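You operate a simulated robot arm through the tools that you are given. There is no shell and no other tool. Be economical: measure what you need, move in short steps, check, and stop when the job is done.

Carry out the task below with a simulated robot arm. There is one attempt and no reset: what you move stays moved.

## Task
Find the brown potato in the sample wheel, brush it clean and put it back in its cup.
Fine: switch off before you open the hood, shut it again; turn the wheel back to its blank field; the rest ends as it began.

Only the result counts: the job must be done as asked and must still hold three seconds after the hand-in. Knocking over, shifting, dropping, spilling or breaking anything else fails it.

## Robot
A 6-joint arm with a two-finger parallel gripper, fixed in place. Base frame: the origin is at the foot of the arm, x ahead of it, y to its left, z up; the work surface is at about z = 0. Readings come in m, rad, newtons and seconds.
With the tool pointing down near the work surface it reaches from about 0.14 to 0.58 m from the base axis. Its first joint turns from -1.152 to 1.152 rad. Payload 2.1 kg.
The tool frame sits at the grasp point between the pads (the TCP): z along the fingers, y along the line on which they close. The tips reach 0.03 m beyond it. Largest opening 0.094 m; finger width 0.028, thickness 0.01; the body of the gripper, 0.05 by 0.096 m, starts 0.055 m behind the TCP.
Orientation is that of the tool frame in the base frame, as a unit quaternion [x, y, z, w]. With the fingers straight down and closing along the base's y, the tool's x points along the base's -x, its y along +y and its z along -z.

## Interface
- The arm moves only by the tool apply_moves. Its argument "increments" is a list of rows, each a list of 3 entries, a list of its own where there are three numbers: the shift along the tool's x, y, z in m, then the turn, a rotation vector about the tool's x, y, z in rad, then the gripper command, from -1 (fully open) to 1 (shut), values between in proportion. In form: [[[x, y, z], [rx, ry, rz], fingers], ...]. A call has 1 to 10 rows; each row shifts and turns the commanded pose from where the row before left it, along the tool's axes as they then stand. Each row takes 0.2 s and may step no farther than 0.05 m and 0.15 rad from the row before; otherwise, or with a gripper value out of range, the whole call is refused. A pose out of reach is approached as far as the arm can. The call stops where the force on the tool passes 40 N (or 10 N more than at its start, if that is more) or the arm is blocked; 0.2 s more then pass. Each finger travels about 0.072 m/s and halts on what it meets, pressing with about 43 N; the grip force reading is that of the motor and also rises with nothing between the fingers. The clock runs only during rows and for 0.2 s after the last one: add rows that do not move to give the fingers time. The reply holds the time, the measured pose of the TCP, the force on the tool along the base axes, the opening and the grip force, in the units named above and with some noise, and new pictures: "pictures" is both (left out), scene, wrist or none.
- Cameras (640 x 400 px; columns grow to the right, rows downward): "scene" is fixed at [0.0469, -0.364, 0.4825]; the picture's right is [0.84, -0.54, 0.00], its down [-0.32, -0.49, -0.81] and it looks along [0.44, 0.68, -0.59] (base axes); focal length 214 px, centre (320, 200). "wrist" rides on the gripper at [-0.037, 0, -0.058] in the tool frame; the picture's right is [0.00, -1.00, 0.00], its down [0.97, 0.00, -0.24] and it looks along [0.24, 0.00, 0.97] (tool axes); focal length 218 px, centre (320, 200). There is no depth. A picture from a camera that has moved, and an enlarged one, comes with that camera's place and axes in the base frame and with its lens.
- enlarge(camera, box): a new picture of the part [left, top, right, bottom] of that camera's present view, enlarged. No time passes.
- hand_in(): hands the job in; it is judged then, once.

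Work in short steps. Places have to be worked out from the pictures, the camera data and where the tool is seen: move nearer, look again, correct. Check each grasp and each placing, and mend what went wrong. You have 120 turns and 150 pictures in all, those below and enlarged ones among them. Open the gripper and draw the arm clear of the work before you hand the job in, unless the task says otherwise; then end with one line.

The tools are called after ">>>" by a JSON object that holds its "name" and its "arguments". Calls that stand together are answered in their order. apply_moves: Moves the arm, as the interface text tells. Its arguments: {"type":"object","properties":{"increments":{"type":"array","items":{"type":"array"}},"pictures":{"type":"string","enum":["both","scene","wrist","none"]}},"required":["increments"]} The other tools are called the same way: enlarge (camera, box) takes an enlarged picture of a part of a camera's view; hand_in () hands the job in.

At the start:

```text
time: 0.0
ee_pos: [0.267, -0.0585, 0.4022]
tcp_rot: [0.0, 1.0, -0.001, 0.003]
force: [-0.5, 0.5, 0.1]
grip_width: 0.094
finger_force: 0.0
```

scene: 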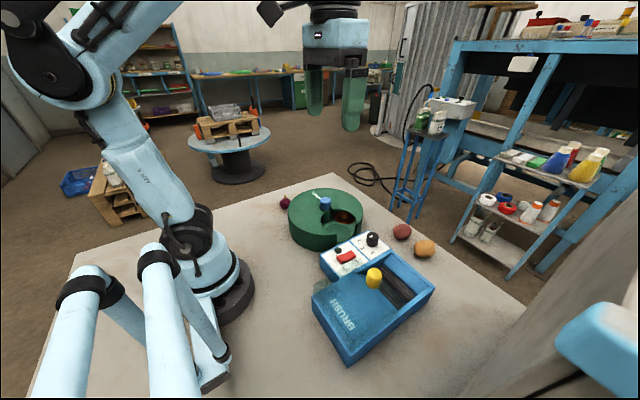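
wrist: 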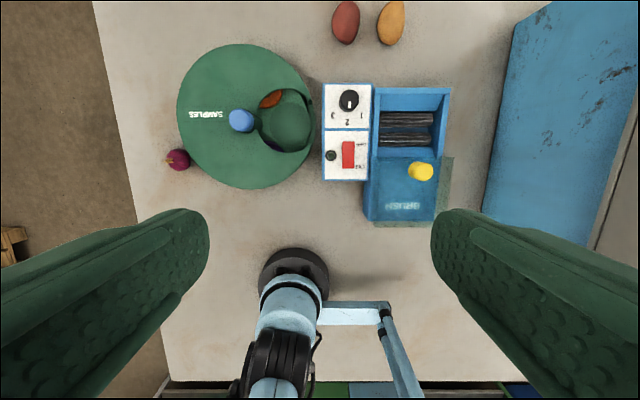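

I'll look closely at the wheel and brush machine first.

>>> {"name": "enlarge", "arguments": {"camera": "wrist", "box": [160, 0, 480, 240]}}

>>> {"name": "enlarge", "arguments": {"camera": "scene", "box": [260, 160, 460, 380]}}

```text
1.67 times, centred on (320, 120) of wrist
camera zoom: at [0.3047, -0.0579, 0.4615], right [0.0, -1.0, 0.0], down [-0.97, 0.0, 0.24], along [-0.24, 0.0, -0.97], focal length 364 px, centre (320, 333)
```

zoom: 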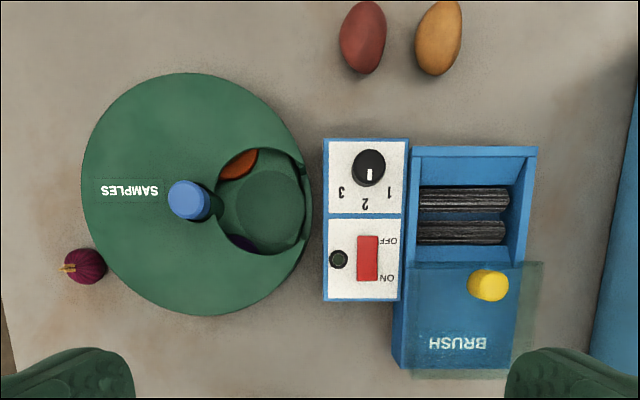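

```text
1.82 times, centred on (360, 270) of scene
camera zoom: at [0.0469, -0.364, 0.4825], right [0.84, -0.54, 0.0], down [-0.32, -0.49, -0.81], along [0.44, 0.68, -0.59], focal length 390 px, centre (247, 73)
```

zoom: 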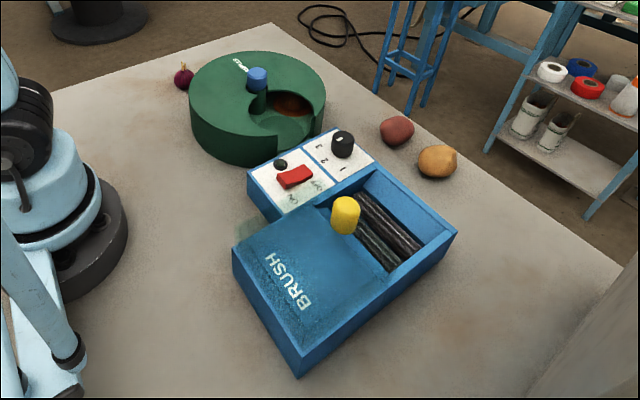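

The wheel's knob is near (0.344, 0.064, top 0.10), its opening around (0.337, 0.0). The yellow hood knob is near (0.27, -0.21, 0.13). I'll move lower over the wheel opening for a closer look.

>>> {"name": "apply_moves", "arguments": {"increments": [[[0, 0.03, 0.04], [0, 0, 0], -1], [[0, 0.03, 0.04], [0, 0, 0], -1], [[0, 0, 0.04], [0, 0, 0], -1]], "pictures": "both"}}

```text
time: 0.8
ee_pos: [0.2673, 0.0013, 0.2846]
tcp_rot: [0.0, 1.0, 0.0, 0.001]
force: [0.3, 0.3, -0.4]
grip_width: 0.094
finger_force: 0.2
camera wrist: at [0.305, 0.002, 0.3425], right [0.0, -1.0, 0.0], down [-0.97, 0.0, 0.24], along [-0.24, 0.0, -0.97], focal length 218 px, centre (320, 200)
```

scene: 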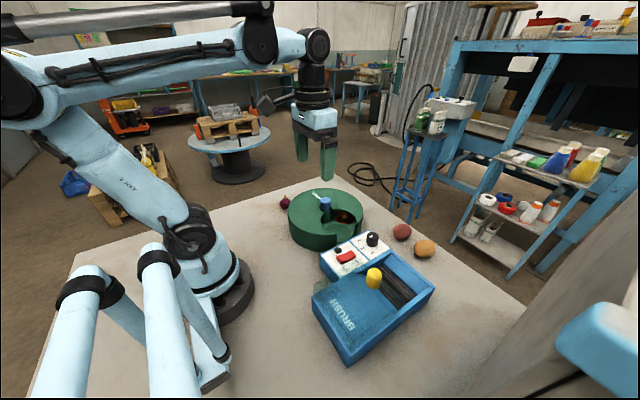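
wrist: 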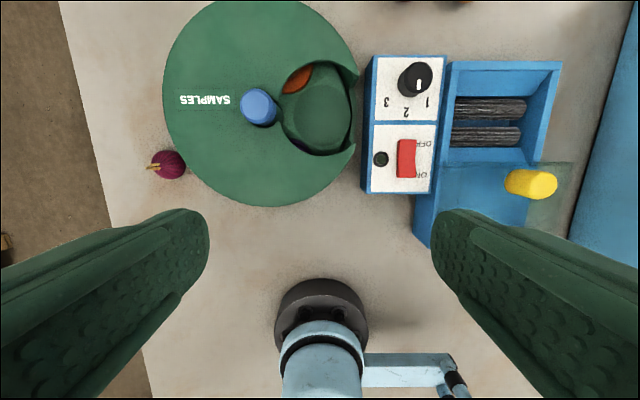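

>>> {"name": "enlarge", "arguments": {"camera": "wrist", "box": [220, 40, 380, 170]}}

>>> {"name": "enlarge", "arguments": {"camera": "wrist", "box": [360, 40, 580, 210]}}

>>> {"name": "enlarge", "arguments": {"camera": "scene", "box": [270, 170, 390, 270]}}

>>> {"name": "enlarge", "arguments": {"camera": "scene", "box": [300, 220, 450, 370]}}

```text
3.08 times, centred on (300, 105) of wrist
camera zoom: at [0.305, 0.002, 0.3425], right [0.0, -1.0, 0.0], down [-0.97, 0.0, 0.24], along [-0.24, 0.0, -0.97], focal length 672 px, centre (382, 492)
```

zoom: 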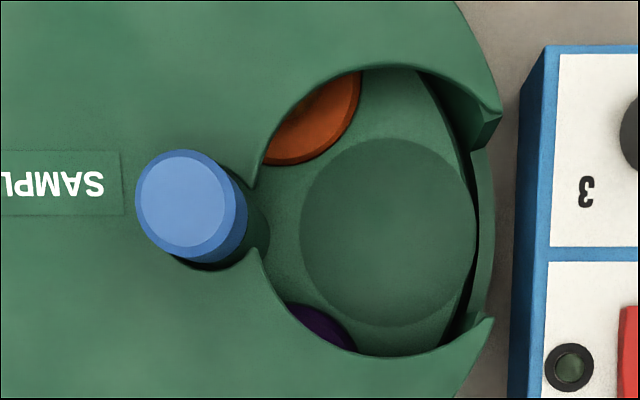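

```text
2.35 times, centred on (470, 125) of wrist
camera zoom: at [0.305, 0.002, 0.3425], right [0.0, -1.0, 0.0], down [-0.97, 0.0, 0.24], along [-0.24, 0.0, -0.97], focal length 514 px, centre (-33, 376)
```

zoom: 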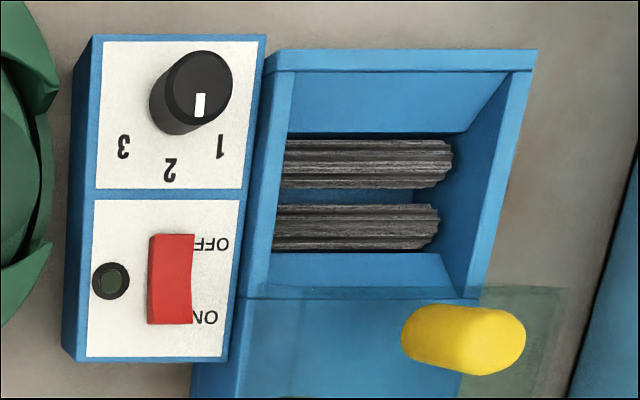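

```text
4.00 times, centred on (330, 220) of scene
camera zoom: at [0.0469, -0.364, 0.4825], right [0.84, -0.54, 0.0], down [-0.32, -0.49, -0.81], along [0.44, 0.68, -0.59], focal length 858 px, centre (280, 120)
```

zoom: 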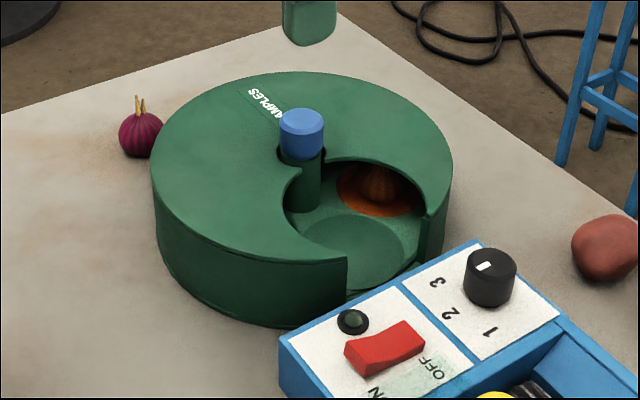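

```text
2.67 times, centred on (375, 295) of scene
camera zoom: at [0.0469, -0.364, 0.4825], right [0.84, -0.54, 0.0], down [-0.32, -0.49, -0.81], along [0.44, 0.68, -0.59], focal length 572 px, centre (173, -53)
```

zoom: 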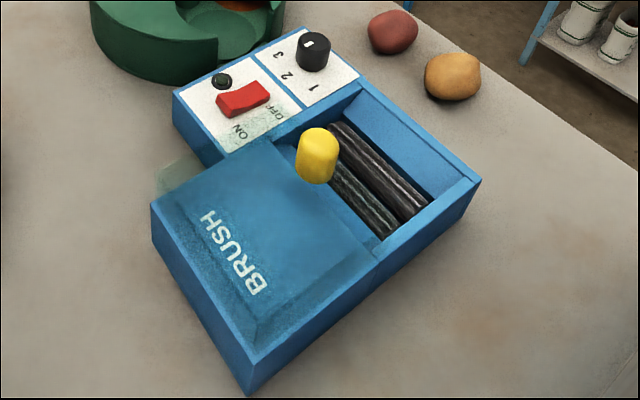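

The panel has a rocker (OFF/ON), a lamp that's dark, and a 1–3 dial. I need a better look at the hood, so I move over the brush machine.

>>> {"name": "apply_moves", "arguments": {"increments": [[[0, -0.05, 0], [0, 0, 0], -1], [[0, -0.05, 0], [0, 0, 0], -1], [[0.03, -0.04, 0], [0, 0, 0], -1], [[0.04, -0.04, 0], [0, 0, 0], -1]], "pictures": "both"}}

```text
refused: row 4 steps farther than a row can; nothing moved
```

The last step was too long; I'll split it.

>>> {"name": "apply_moves", "arguments": {"increments": [[[0, -0.05, 0], [0, 0, 0], -1], [[0, -0.05, 0], [0, 0, 0], -1], [[0.03, -0.04, 0], [0, 0, 0], -1], [[0.02, -0.04, 0], [0, 0, 0], -1]], "pictures": "both"}}

```text
time: 1.8
ee_pos: [0.2155, -0.1819, 0.2826]
tcp_rot: [0.0, 1.0, 0.001, 0.002]
force: [0.8, 0.1, -0.2]
grip_width: 0.094
finger_force: 0.0
camera wrist: at [0.2533, -0.182, 0.3405], right [0.0, -1.0, 0.0], down [-0.97, 0.0, 0.24], along [-0.24, 0.0, -0.97], focal length 218 px, centre (320, 200)
```

scene: 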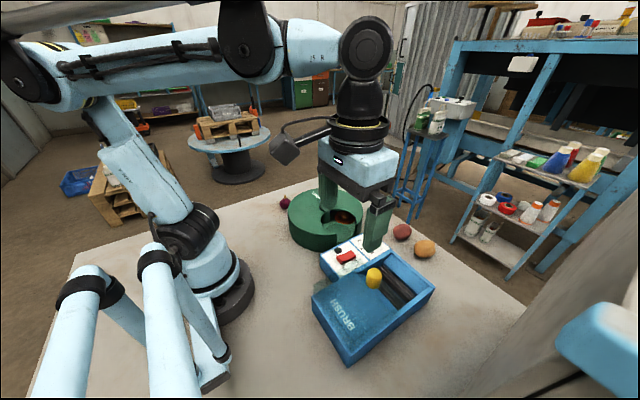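
wrist: 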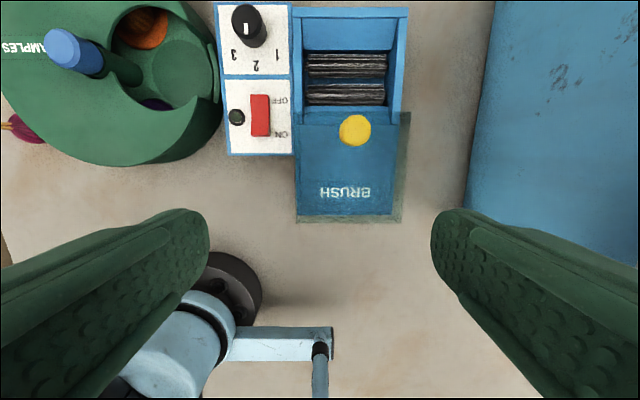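

>>> {"name": "enlarge", "arguments": {"camera": "wrist", "box": [210, 0, 430, 230]}}

>>> {"name": "enlarge", "arguments": {"camera": "scene", "box": [305, 225, 445, 375]}}

```text
1.74 times, centred on (320, 115) of wrist
camera zoom: at [0.2533, -0.182, 0.3405], right [0.0, -1.0, 0.0], down [-0.97, 0.0, 0.24], along [-0.24, 0.0, -0.97], focal length 380 px, centre (320, 348)
```

zoom: 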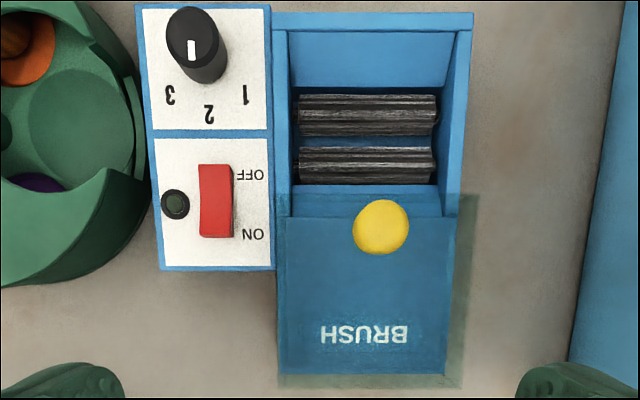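

```text
2.67 times, centred on (375, 300) of scene
camera zoom: at [0.0469, -0.364, 0.4825], right [0.84, -0.54, 0.0], down [-0.32, -0.49, -0.81], along [0.44, 0.68, -0.59], focal length 572 px, centre (173, -67)
```

zoom: 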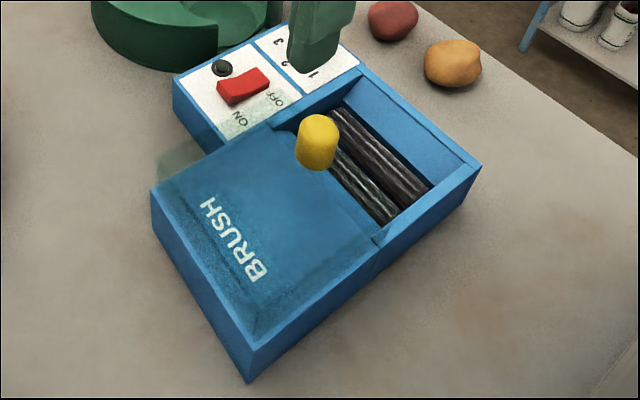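

The glass hood (z≈0.10, x 0.166–0.288) is parked open over the near half of the tub. The yellow knob slides it in +x over the rollers, and the power is off. Next I hover over the blue wheel knob to check alignment.

>>> {"name": "apply_moves", "arguments": {"increments": [[[-0.0217, 0.0415, 0], [0, 0, 0], -1], [[-0.0217, 0.0415, 0], [0, 0, 0], -1], [[-0.0217, 0.0415, 0], [0, 0, 0], -1], [[-0.0217, 0.0415, 0], [0, 0, 0], -1], [[-0.0217, 0.0415, 0], [0, 0, 0], -1], [[-0.0217, 0.0415, 0], [0, 0, 0], -1], [[0, 0, 0.045], [0, 0, 0], -1], [[0, 0, 0.045], [0, 0, 0], -1]], "pictures": "both"}}

```text
time: 3.6
ee_pos: [0.3474, 0.0692, 0.1922]
tcp_rot: [0.0, 1.0, -0.001, 0.002]
force: [-0.5, 1.4, -0.2]
grip_width: 0.0938
finger_force: 0.0
camera wrist: at [0.3847, 0.0702, 0.2508], right [0.0, -1.0, 0.0], down [-0.97, 0.0, 0.24], along [-0.24, 0.0, -0.97], focal length 218 px, centre (320, 200)
```

scene: 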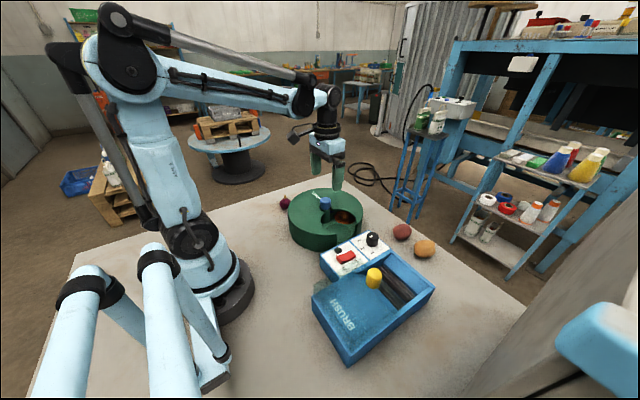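
wrist: 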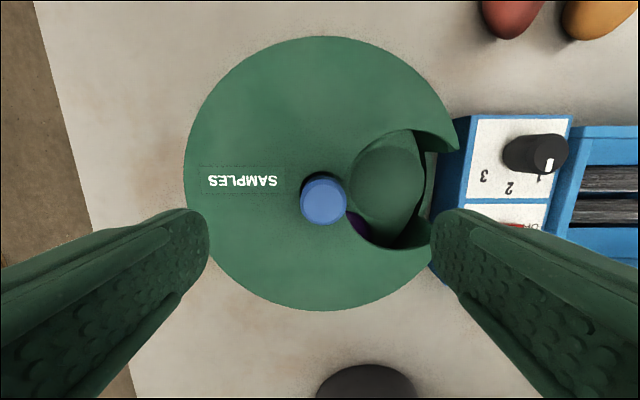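

The knob top is at about (0.346, 0.067, 0.103) and I'm aligned. I descend most of the way, watching the force.

>>> {"name": "apply_moves", "arguments": {"increments": [[[0.001, -0.002, 0.04], [0, 0, 0], -1], [[0, 0, 0.03], [0, 0, 0], -1], [[0, 0, 0.007], [0, 0, 0], -1]], "pictures": "both"}}

>>> {"name": "enlarge", "arguments": {"camera": "scene", "box": [270, 120, 410, 260]}}

```text
time: 4.4
ee_pos: [0.3488, 0.0687, 0.1178]
tcp_rot: [0.0, 1.0, 0.0, 0.001]
force: [0.3, 0.0, 0.2]
grip_width: 0.094
finger_force: 0.0
camera wrist: at [0.3852, 0.0689, 0.1757], right [0.0, -1.0, 0.0], down [-0.97, 0.0, 0.24], along [-0.24, 0.0, -0.97], focal length 218 px, centre (320, 200)
```

scene: 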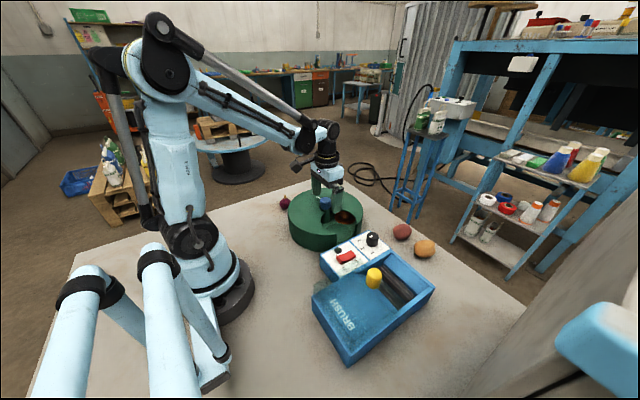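
wrist: 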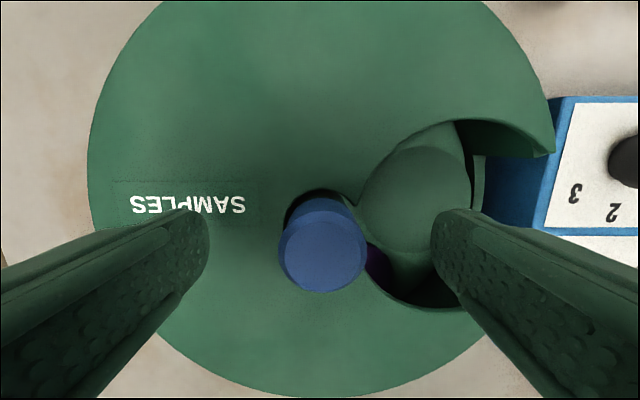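

```text
2.86 times, centred on (340, 190) of scene
camera zoom: at [0.0469, -0.364, 0.4825], right [0.84, -0.54, 0.0], down [-0.32, -0.49, -0.81], along [0.44, 0.68, -0.59], focal length 613 px, centre (263, 229)
```

zoom: 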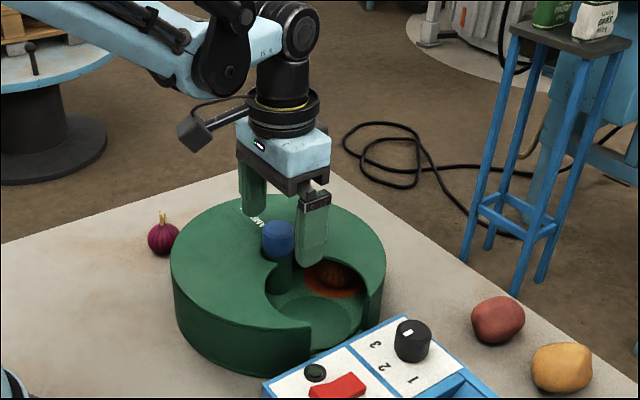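

Aligned to within a millimetre. I lower 8 mm more and close on the knob.

>>> {"name": "apply_moves", "arguments": {"increments": [[[0.001, -0.001, 0.008], [0, 0, 0], -1], [[0, 0, 0], [0, 0, 0], 1], [[0, 0, 0], [0, 0, 0], 1], [[0, 0, 0], [0, 0, 0], 1]], "pictures": "wrist"}}

```text
time: 5.4
ee_pos: [0.3485, 0.0682, 0.1102]
tcp_rot: [0.0, 1.0, -0.002, 0.001]
force: [0.1, -6.8, -4.1]
grip_width: 0.0334
finger_force: 45.6
camera wrist: at [0.3845, 0.068, 0.1684], right [0.0, -1.0, 0.0], down [-0.97, 0.0, 0.24], along [-0.24, 0.0, -0.97], focal length 218 px, centre (320, 200)
```

wrist: 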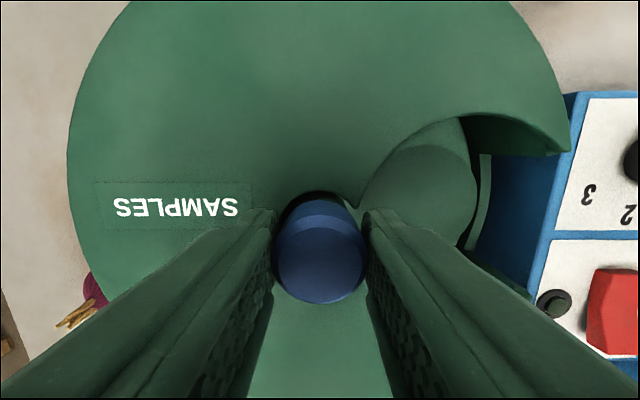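

The knob is gripped (33 mm). I try turning it clockwise from above in small steps.

>>> {"name": "apply_moves", "arguments": {"increments": [[[0, 0, 0], [0, 0, 0.1], 1], [[0, 0, 0], [0, 0, 0.15], 1], [[0, 0, 0], [0, 0, 0.15], 1], [[0, 0, 0], [0, 0, 0.15], 1], [[0, 0, 0], [0, 0, 0.15], 1]], "pictures": "both"}}

>>> {"name": "enlarge", "arguments": {"camera": "scene", "box": [270, 150, 390, 260]}}

```text
time: 6.3
ee_pos: [0.3467, 0.068, 0.1109]
tcp_rot: [0.207, 0.978, -0.002, 0.002]
force: [-1.8, -1.9, 4.7]
grip_width: 0.0333
finger_force: 44.5
stopped in row 4: the force on the tool passed its limit (the readings are from after the stop); the commanded pose is now the measured one
camera wrist: at [0.3809, 0.0523, 0.1684], right [-0.41, -0.91, 0.0], down [-0.89, 0.39, 0.23], along [-0.21, 0.09, -0.97], focal length 218 px, centre (320, 200)
```

scene: 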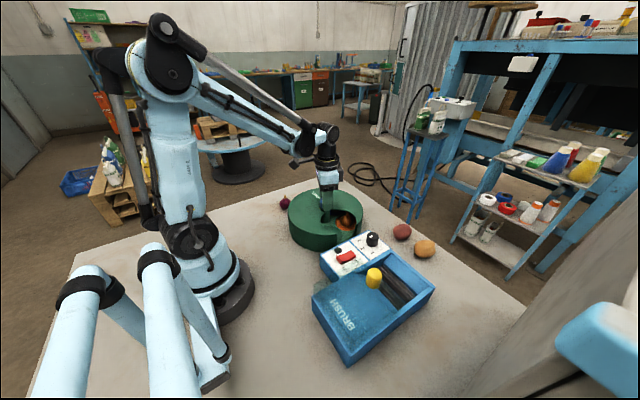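
wrist: 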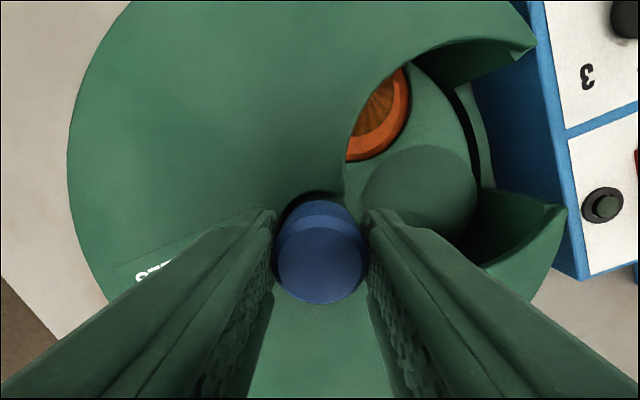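

```text
3.64 times, centred on (330, 205) of scene
camera zoom: at [0.0469, -0.364, 0.4825], right [0.84, -0.54, 0.0], down [-0.32, -0.49, -0.81], along [0.44, 0.68, -0.59], focal length 780 px, centre (284, 182)
```

zoom: 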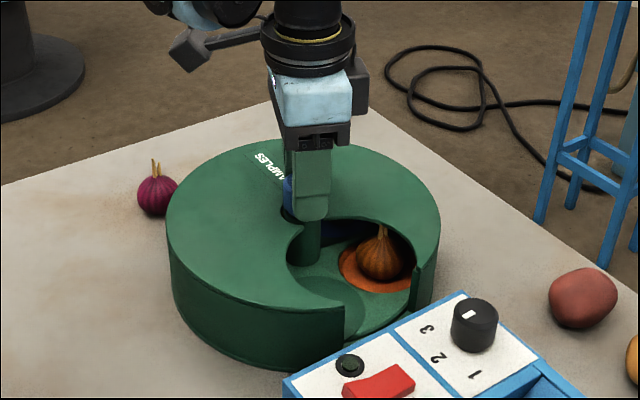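

It turns: an onion on an orange field appears, with a blue field behind it. I continue in gentler steps.

>>> {"name": "apply_moves", "arguments": {"increments": [[[0, 0, 0], [0, 0, 0.08], 1], [[0, 0, 0], [0, 0, 0.1], 1], [[0, 0, 0], [0, 0, 0.1], 1], [[0, 0, 0], [0, 0, 0.1], 1], [[0, 0, 0], [0, 0, 0.1], 1], [[0, 0, 0], [0, 0, 0.1], 1], [[0, 0, 0], [0, 0, 0.1], 1], [[0, 0, 0], [0, 0, 0.1], 1]], "pictures": "both"}}

>>> {"name": "enlarge", "arguments": {"camera": "scene", "box": [270, 150, 390, 260]}}

```text
time: 8.3
ee_pos: [0.346, 0.0658, 0.1107]
tcp_rot: [0.565, 0.825, -0.003, 0.001]
force: [-3.0, -0.3, -3.9]
grip_width: 0.0335
finger_force: 45.1
stopped in row 8: the force on the tool passed its limit (the readings are from after the stop); the commanded pose is now the measured one
camera wrist: at [0.3599, 0.0322, 0.1684], right [-0.93, -0.36, 0.0], down [-0.35, 0.91, 0.23], along [-0.09, 0.22, -0.97], focal length 218 px, centre (320, 200)
```

scene: 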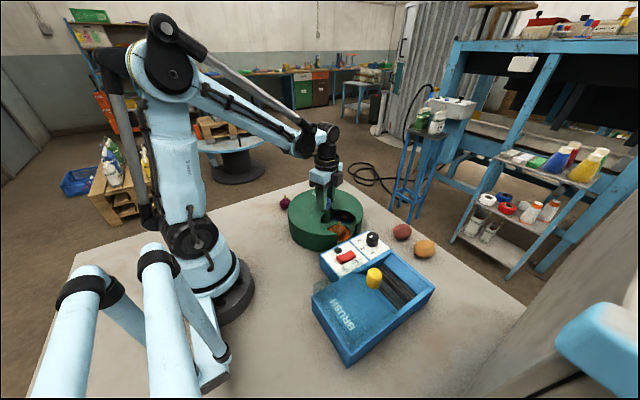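
wrist: 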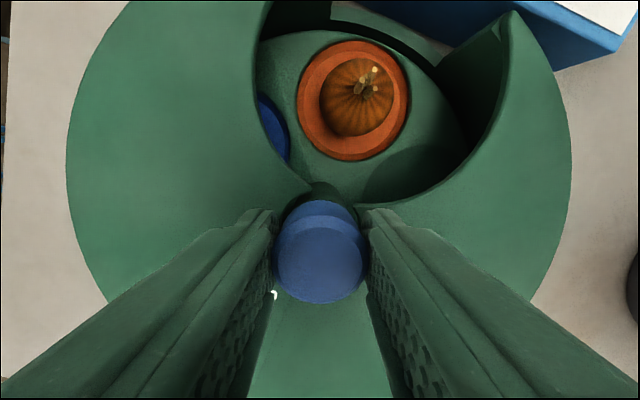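

```text
3.64 times, centred on (330, 205) of scene
camera zoom: at [0.0469, -0.364, 0.4825], right [0.84, -0.54, 0.0], down [-0.32, -0.49, -0.81], along [0.44, 0.68, -0.59], focal length 780 px, centre (284, 182)
```

zoom: 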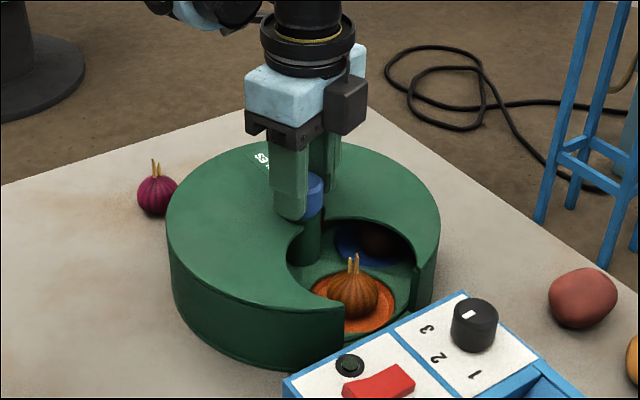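

The onion is at the opening and a dark brown item sits on the blue field next. I continue turning.

>>> {"name": "apply_moves", "arguments": {"increments": [[[0, 0, 0], [0, 0, 0.05], 1], [[0, 0, 0], [0, 0, 0.1], 1], [[0, 0, 0], [0, 0, 0.1], 1], [[0, 0, 0], [0, 0, 0.1], 1], [[0, 0, 0], [0, 0, 0.1], 1], [[0, 0, 0], [0, 0, 0.1], 1], [[0, 0, 0], [0, 0, 0.1], 1]], "pictures": "both"}}

>>> {"name": "enlarge", "arguments": {"camera": "scene", "box": [270, 150, 390, 260]}}

```text
time: 9.9
ee_pos: [0.3438, 0.0662, 0.1101]
tcp_rot: [0.799, 0.601, -0.005, 0.0]
force: [-31.4, -0.2, 26.2]
grip_width: 0.0338
finger_force: 45.4
camera wrist: at [0.3357, 0.0311, 0.1684], right [-0.96, 0.28, 0.01], down [0.27, 0.93, 0.23], along [0.06, 0.22, -0.97], focal length 218 px, centre (320, 200)
```

scene: 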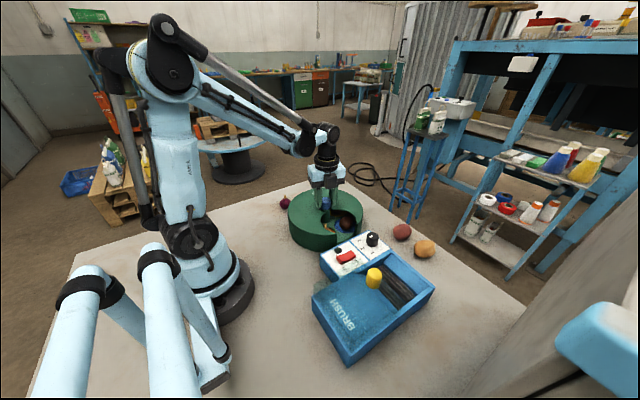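
wrist: 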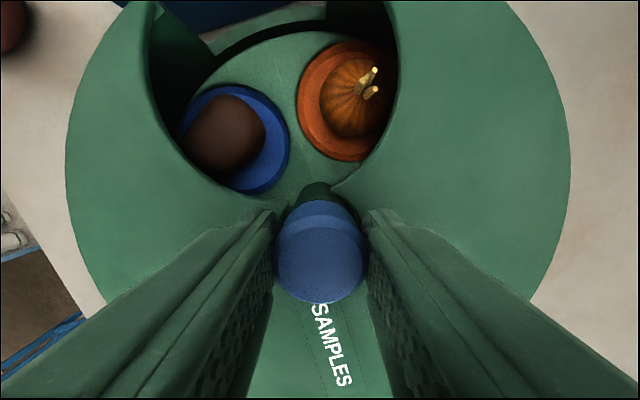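

```text
3.64 times, centred on (330, 205) of scene
camera zoom: at [0.0468, -0.364, 0.4825], right [0.84, -0.54, 0.0], down [-0.32, -0.49, -0.81], along [0.44, 0.68, -0.59], focal length 780 px, centre (284, 182)
```

zoom: 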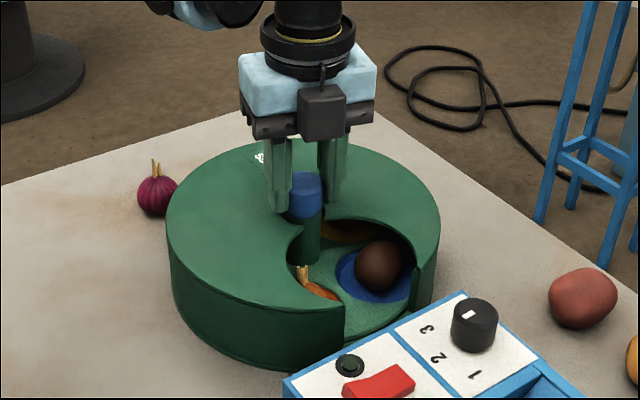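

A brown potato is on the blue field, partway to the opening. The grip has built up side force, so I release, recentre and regrip.

>>> {"name": "apply_moves", "arguments": {"increments": [[[0, 0, 0], [0, 0, 0], 0.2], [[0, 0, 0], [0, 0, 0], 0.2], [[0.0015, 0.002, 0], [0, 0, 0], 0.2], [[0, 0, 0], [0, 0, 0], 0.2], [[0, 0, 0], [0, 0, 0], 1], [[0, 0, 0], [0, 0, 0], 1]], "pictures": "wrist"}}

```text
time: 11.4
ee_pos: [0.3455, 0.068, 0.1087]
tcp_rot: [0.798, 0.603, -0.008, -0.005]
force: [-5.1, 1.3, 0.1]
grip_width: 0.0333
finger_force: 45.0
stopped in row 6: the force on the tool passed its limit (the readings are from after the stop); the commanded pose is now the measured one
camera wrist: at [0.3372, 0.0334, 0.1676], right [-0.96, 0.27, 0.02], down [0.27, 0.93, 0.23], along [0.05, 0.23, -0.97], focal length 218 px, centre (320, 200)
```

wrist: 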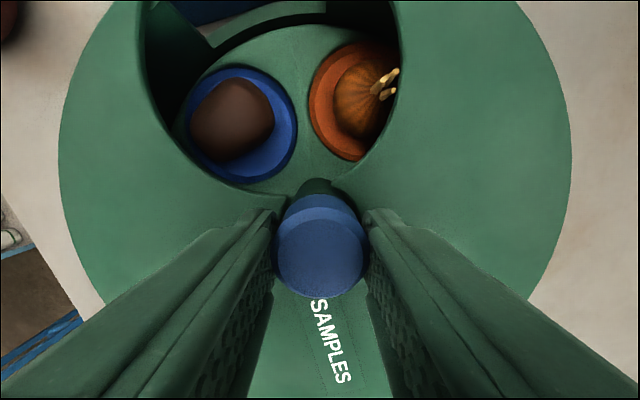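

Regripped. I continue turning toward the blue field's centre position.

>>> {"name": "apply_moves", "arguments": {"increments": [[[0, 0, 0], [0, 0, 0.06], 1], [[0, 0, 0], [0, 0, 0.08], 1], [[0, 0, 0], [0, 0, 0.08], 1], [[0, 0, 0], [0, 0, 0.08], 1], [[0, 0, 0], [0, 0, 0.08], 1], [[0, 0, 0], [0, 0, 0.08], 1]], "pictures": "both"}}

>>> {"name": "enlarge", "arguments": {"camera": "scene", "box": [270, 150, 390, 260]}}

```text
time: 12.8
ee_pos: [0.3452, 0.068, 0.1094]
tcp_rot: [0.914, 0.405, -0.008, -0.001]
force: [-0.1, -1.0, -35.9]
grip_width: 0.0334
finger_force: 44.7
camera wrist: at [0.3226, 0.0415, 0.1688], right [-0.74, 0.67, 0.01], down [0.66, 0.72, 0.23], along [0.15, 0.17, -0.97], focal length 218 px, centre (320, 200)
```

scene: 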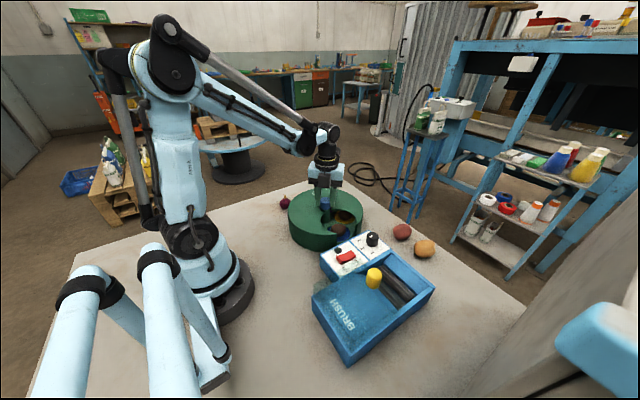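
wrist: 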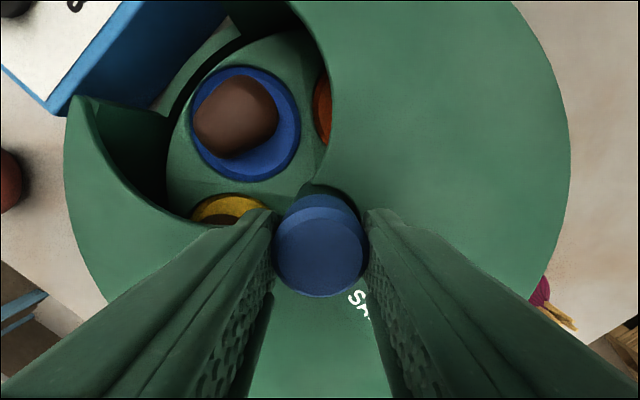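

```text
3.64 times, centred on (330, 205) of scene
camera zoom: at [0.047, -0.364, 0.4825], right [0.84, -0.54, 0.0], down [-0.32, -0.49, -0.81], along [0.44, 0.68, -0.59], focal length 780 px, centre (284, 182)
```

zoom: 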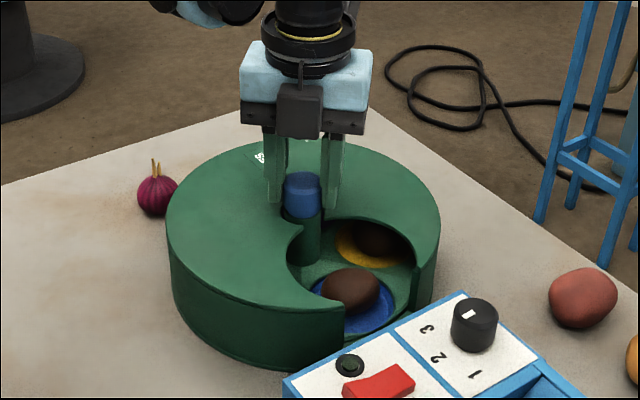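

The blue field is aligned, but the yellow one also holds something brown. I'll compare them before choosing.

>>> {"name": "enlarge", "arguments": {"camera": "wrist", "box": [150, 30, 350, 230]}}

>>> {"name": "enlarge", "arguments": {"camera": "scene", "box": [320, 205, 370, 250]}}

```text
2.00 times, centred on (250, 130) of wrist
camera zoom: at [0.3226, 0.0415, 0.1688], right [-0.74, 0.67, 0.01], down [0.66, 0.72, 0.23], along [0.15, 0.17, -0.97], focal length 436 px, centre (460, 340)
```

zoom: 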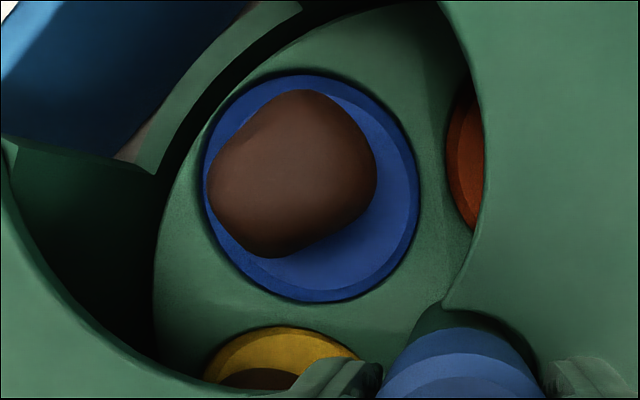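

```text
8.89 times, centred on (345, 228) of scene
camera zoom: at [0.047, -0.364, 0.4825], right [0.84, -0.54, 0.0], down [-0.32, -0.49, -0.81], along [0.44, 0.68, -0.59], focal length 1906 px, centre (98, -44)
```

zoom: 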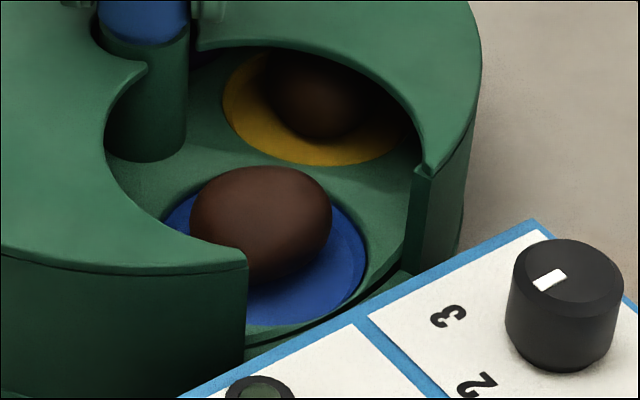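

Both look brown (blue's is reddish); I need to see yellow's in the open. I open, swing the wrist back, and regrip.

>>> {"name": "apply_moves", "arguments": {"increments": [[[0, 0, 0], [0, 0, 0], 0], [[0, 0, 0], [0, 0, 0], 0], [[0, 0, 0], [0, 0, -0.1], 0], [[0, 0, 0], [0, 0, -0.15], 0], [[0, 0, 0], [0, 0, -0.15], 0], [[0, 0, 0], [0, 0, -0.15], 0], [[0, 0, 0], [0, 0, -0.15], 0], [[0, 0, 0], [0, 0, -0.15], 0], [[0, 0, 0], [0, 0, -0.15], 0], [[0, 0, 0], [0, 0, -0.15], 0]], "pictures": "none"}}

>>> {"name": "apply_moves", "arguments": {"increments": [[[0, 0, 0], [0, 0, -0.15], 0], [[0, 0, 0], [0, 0, -0.15], 0], [[0, 0, 0], [0, 0, -0.15], 0], [[0, 0, 0], [0, 0, -0.15], 0], [[0, 0, 0], [0, 0, -0.15], 0], [[0, 0, 0], [0, 0, -0.15], 0], [[0, 0, 0], [0, 0, 0], 0]], "pictures": "wrist"}}

```text
time: 15.0
ee_pos: [0.3457, 0.0681, 0.1101]
tcp_rot: [0.545, 0.838, -0.006, -0.006]
force: [-0.4, 0.2, 0.2]
grip_width: 0.0471
finger_force: 0.0
```

```text
time: 16.6
ee_pos: [0.3455, 0.0688, 0.1093]
tcp_rot: [0.127, 0.992, -0.002, -0.008]
force: [0.6, -0.7, 0.4]
grip_width: 0.0472
finger_force: 0.1
camera wrist: at [0.3835, 0.0597, 0.1668], right [-0.25, -0.97, 0.01], down [-0.94, 0.25, 0.25], along [-0.25, 0.06, -0.97], focal length 218 px, centre (320, 200)
```

wrist: 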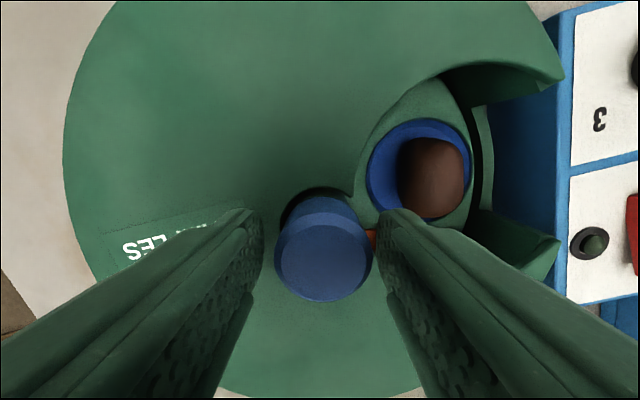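

Now grip and turn one more field clockwise.

>>> {"name": "apply_moves", "arguments": {"increments": [[[0.0, -0.001, 0], [0, 0, 0], 1], [[0, 0, 0], [0, 0, 0], 1], [[0, 0, 0], [0, 0, 0.1], 1], [[0, 0, 0], [0, 0, 0.1], 1], [[0, 0, 0], [0, 0, 0.1], 1], [[0, 0, 0], [0, 0, 0.1], 1], [[0, 0, 0], [0, 0, 0.1], 1], [[0, 0, 0], [0, 0, 0.1], 1], [[0, 0, 0], [0, 0, 0.1], 1], [[0, 0, 0], [0, 0, 0.1], 1]], "pictures": "none"}}

>>> {"name": "apply_moves", "arguments": {"increments": [[[0, 0, 0], [0, 0, 0.1], 1], [[0, 0, 0], [0, 0, 0.1], 1], [[0, 0, 0], [0, 0, 0.1], 1], [[0, 0, 0], [0, 0, 0.1], 1], [[0, 0, 0], [0, 0, 0.05], 1]], "pictures": "wrist"}}

>>> {"name": "enlarge", "arguments": {"camera": "scene", "box": [300, 170, 390, 260]}}

```text
time: 18.8
ee_pos: [0.3449, 0.0684, 0.1086]
tcp_rot: [0.505, 0.863, -0.006, -0.006]
force: [-5.6, -10.4, -2.8]
grip_width: 0.0341
finger_force: 45.0
```

```text
time: 20.0
ee_pos: [0.3458, 0.0675, 0.1094]
tcp_rot: [0.685, 0.728, -0.007, -0.005]
force: [-15.8, -8.1, -5.9]
grip_width: 0.0338
finger_force: 45.0
camera wrist: at [0.3494, 0.0304, 0.1678], right [-1.0, -0.06, 0.02], down [-0.06, 0.97, 0.24], along [-0.03, 0.24, -0.97], focal length 218 px, centre (320, 200)
```

wrist: 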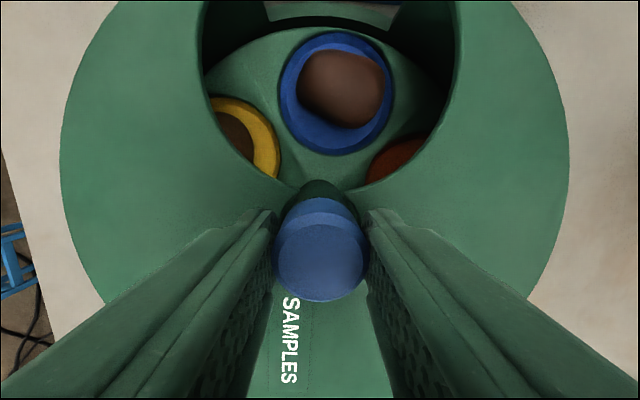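

```text
4.44 times, centred on (345, 215) of scene
camera zoom: at [0.0469, -0.364, 0.4825], right [0.84, -0.54, 0.0], down [-0.32, -0.49, -0.81], along [0.44, 0.68, -0.59], focal length 953 px, centre (209, 133)
```

zoom: 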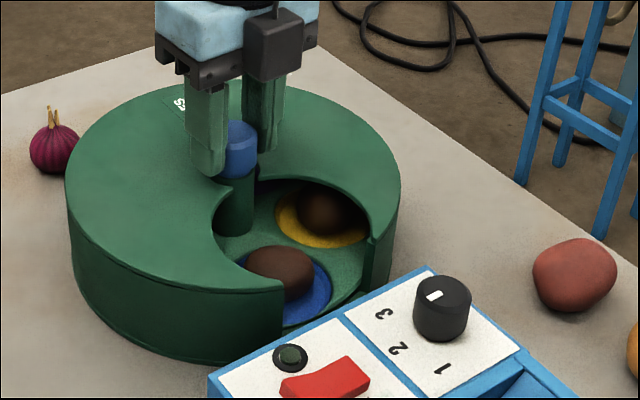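

The wheel didn't move that time; the fingers slipped on the knob. I regrip 5 mm lower for more pad contact and test a short turn.

>>> {"name": "apply_moves", "arguments": {"increments": [[[0, 0, 0], [0, 0, 0], 0.2], [[0, 0, 0], [0, 0, 0], 0.2], [[0, 0, 0.005], [0, 0, 0], 0.2], [[0, 0, 0], [0, 0, 0], 1], [[0, 0, 0], [0, 0, 0], 1], [[0, 0, 0], [0, 0, 0.08], 1], [[0, 0, 0], [0, 0, 0.08], 1], [[0, 0, 0], [0, 0, 0.08], 1], [[0, 0, 0], [0, 0, 0.08], 1], [[0, 0, 0], [0, 0, 0.08], 1]], "pictures": "wrist"}}

```text
time: 22.2
ee_pos: [0.3445, 0.0665, 0.104]
tcp_rot: [0.816, 0.579, -0.007, -0.005]
force: [-17.1, 0.0, 5.5]
grip_width: 0.0339
finger_force: 45.4
camera wrist: at [0.3343, 0.0319, 0.1622], right [-0.94, 0.33, 0.02], down [0.33, 0.92, 0.23], along [0.06, 0.22, -0.97], focal length 218 px, centre (320, 200)
```

wrist: 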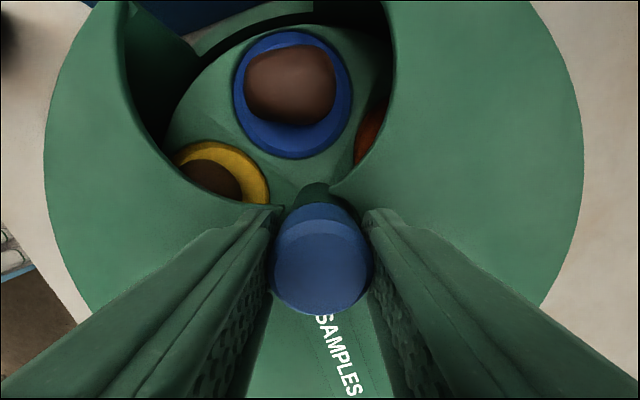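

It slips clockwise again, so maybe there's an end stop here. I test whether it turns counter-clockwise.

>>> {"name": "apply_moves", "arguments": {"increments": [[[0, 0, 0], [0, 0, -0.08], 1], [[0, 0, 0], [0, 0, -0.08], 1], [[0, 0, 0], [0, 0, -0.08], 1], [[0, 0, 0], [0, 0, -0.08], 1], [[0, 0, 0], [0, 0, -0.08], 1], [[0, 0, 0], [0, 0, -0.08], 1]], "pictures": "wrist"}}

```text
time: 23.6
ee_pos: [0.3447, 0.0651, 0.1042]
tcp_rot: [0.655, 0.755, -0.006, -0.004]
force: [-7.8, -17.9, -26.9]
grip_width: 0.0336
finger_force: 44.3
camera wrist: at [0.3522, 0.0304, 0.162], right [-0.99, -0.14, 0.01], down [-0.14, 0.96, 0.24], along [-0.05, 0.23, -0.97], focal length 218 px, centre (320, 200)
```

wrist: 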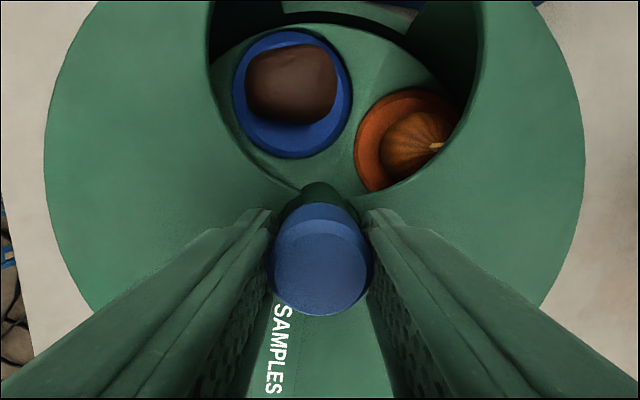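

It turns fine counter-clockwise, so that was an end stop. Yellow must be reached from the other side, so I rotate counter-clockwise through the fields.

>>> {"name": "apply_moves", "arguments": {"increments": [[[0.0015, 0.001, 0], [0, 0, -0.1], 1], [[0, 0, 0], [0, 0, -0.1], 1], [[0, 0, 0], [0, 0, -0.1], 1], [[0, 0, 0], [0, 0, -0.1], 1], [[0, 0, 0], [0, 0, -0.1], 1], [[0, 0, 0], [0, 0, -0.1], 1], [[0, 0, 0], [0, 0, -0.1], 1], [[0, 0, 0], [0, 0, -0.1], 1], [[0, 0, 0], [0, 0, -0.1], 1], [[0, 0, 0], [0, 0, -0.1], 1]], "pictures": "none"}}

>>> {"name": "apply_moves", "arguments": {"increments": [[[0, 0, 0], [0, 0, -0.1], 1], [[0, 0, 0], [0, 0, -0.1], 1], [[0, 0, 0], [0, 0, -0.1], 1], [[0, 0, 0], [0, 0, -0.1], 1], [[0, 0, 0], [0, 0, -0.1], 1], [[0, 0, 0], [0, 0, -0.1], 1], [[0, 0, 0], [0, 0, -0.1], 1], [[0, 0, 0], [0, 0, -0.1], 1], [[0, 0, 0], [0, 0, -0.1], 1], [[0, 0, 0], [0, 0, -0.1], 1]], "pictures": "wrist"}}

```text
time: 25.8
ee_pos: [0.3445, 0.0677, 0.1042]
tcp_rot: [0.211, 0.977, -0.005, -0.006]
force: [-7.3, -25.9, -1.5]
grip_width: 0.0336
finger_force: 44.3
```

```text
time: 28.0
ee_pos: [0.3464, 0.0686, 0.1035]
tcp_rot: [-0.283, 0.959, 0.0, -0.009]
force: [-14.3, -9.7, 2.6]
grip_width: 0.0337
finger_force: 45.2
camera wrist: at [0.3792, 0.0892, 0.1618], right [0.54, -0.84, -0.01], down [-0.81, -0.53, 0.26], along [-0.22, -0.14, -0.97], focal length 218 px, centre (320, 200)
```

wrist: 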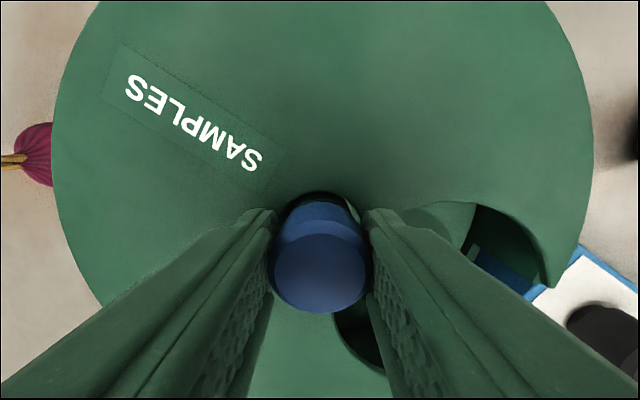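

The wheel is near blank again. I continue counter-clockwise toward the purple field.

>>> {"name": "apply_moves", "arguments": {"increments": [[[0, 0, 0], [0, 0, -0.1], 1], [[0, 0, 0], [0, 0, -0.1], 1], [[0, 0, 0], [0, 0, -0.1], 1], [[0, 0, 0], [0, 0, -0.1], 1], [[0, 0, 0], [0, 0, -0.1], 1], [[0, 0, 0], [0, 0, -0.1], 1], [[0, 0, 0], [0, 0, -0.1], 1], [[0, 0, 0], [0, 0, -0.1], 1], [[0, 0, 0], [0, 0, -0.1], 1], [[0, 0, 0], [0, 0, -0.1], 1]], "pictures": "scene"}}

>>> {"name": "enlarge", "arguments": {"camera": "scene", "box": [270, 150, 390, 260]}}

```text
time: 28.6
ee_pos: [0.3468, 0.0694, 0.1039]
tcp_rot: [-0.377, 0.926, 0.001, -0.01]
force: [-3.9, 0.1, 5.0]
grip_width: 0.0338
finger_force: 45.0
stopped in row 3: the force on the tool passed its limit (the readings are from after the stop); the commanded pose is now the measured one
```

scene: 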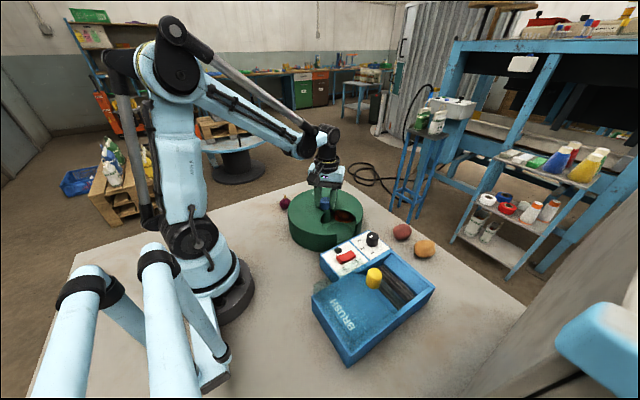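

```text
3.64 times, centred on (330, 205) of scene
camera zoom: at [0.0469, -0.364, 0.4825], right [0.84, -0.54, 0.0], down [-0.32, -0.49, -0.81], along [0.44, 0.68, -0.59], focal length 780 px, centre (284, 182)
```

zoom: 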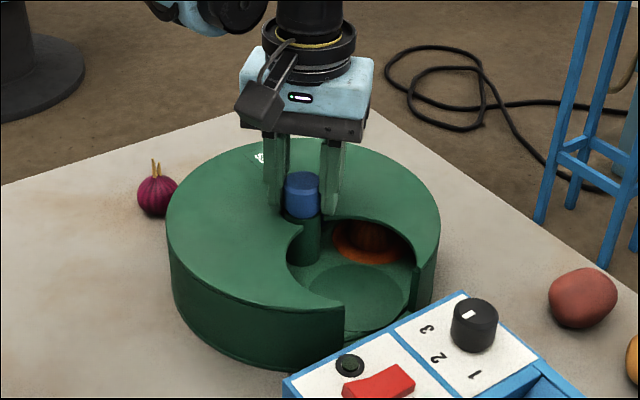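

Blank field is centred now. I keep turning counter-clockwise.

>>> {"name": "apply_moves", "arguments": {"increments": [[[0, 0, 0], [0, 0, -0.1], 1], [[0, 0, 0], [0, 0, -0.1], 1], [[0, 0, 0], [0, 0, -0.1], 1], [[0, 0, 0], [0, 0, -0.1], 1], [[0, 0, 0], [0, 0, -0.1], 1], [[0, 0, 0], [0, 0, -0.1], 1], [[0, 0, 0], [0, 0, -0.1], 1], [[0, 0, 0], [0, 0, -0.1], 1]], "pictures": "none"}}

>>> {"name": "enlarge", "arguments": {"camera": "scene", "box": [270, 150, 390, 260]}}

```text
time: 30.4
ee_pos: [0.3455, 0.0683, 0.1039]
tcp_rot: [0.709, -0.705, -0.007, 0.009]
force: [-23.6, 6.1, 30.2]
grip_width: 0.0337
finger_force: 45.5
```

```text
3.64 times, centred on (330, 205) of scene
camera zoom: at [0.0468, -0.364, 0.4825], right [0.84, -0.54, 0.0], down [-0.32, -0.49, -0.81], along [0.44, 0.68, -0.59], focal length 780 px, centre (284, 182)
```

zoom: 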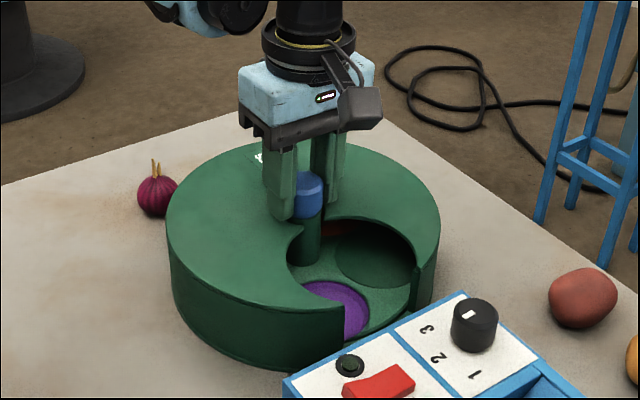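

Purple comes in and seems empty. I continue on to yellow.

>>> {"name": "apply_moves", "arguments": {"increments": [[[0, 0, 0], [0, 0, -0.1], 1], [[0, 0, 0], [0, 0, -0.1], 1], [[0, 0, 0], [0, 0, -0.1], 1], [[0, 0, 0], [0, 0, -0.1], 1], [[0, 0, 0], [0, 0, -0.1], 1], [[0, 0, 0], [0, 0, -0.1], 1], [[0, 0, 0], [0, 0, -0.1], 1], [[0, 0, 0], [0, 0, -0.1], 1]], "pictures": "none"}}

>>> {"name": "enlarge", "arguments": {"camera": "scene", "box": [270, 150, 390, 260]}}

```text
time: 32.2
ee_pos: [0.3456, 0.0691, 0.1046]
tcp_rot: [0.927, -0.374, -0.009, 0.008]
force: [-30.1, -15.2, -15.0]
grip_width: 0.0338
finger_force: 45.1
```

```text
3.64 times, centred on (330, 205) of scene
camera zoom: at [0.0469, -0.364, 0.4825], right [0.84, -0.54, 0.0], down [-0.32, -0.49, -0.81], along [0.44, 0.68, -0.59], focal length 780 px, centre (284, 182)
```

zoom: 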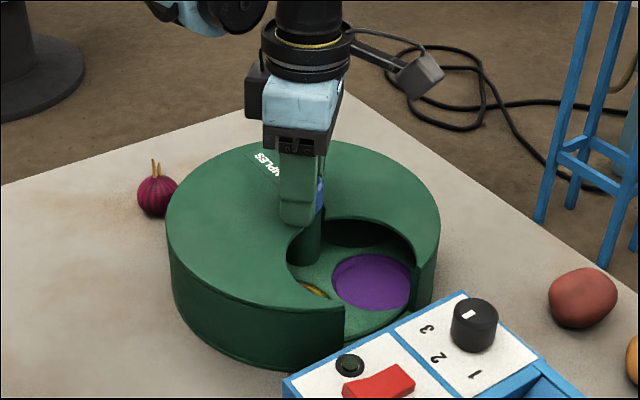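

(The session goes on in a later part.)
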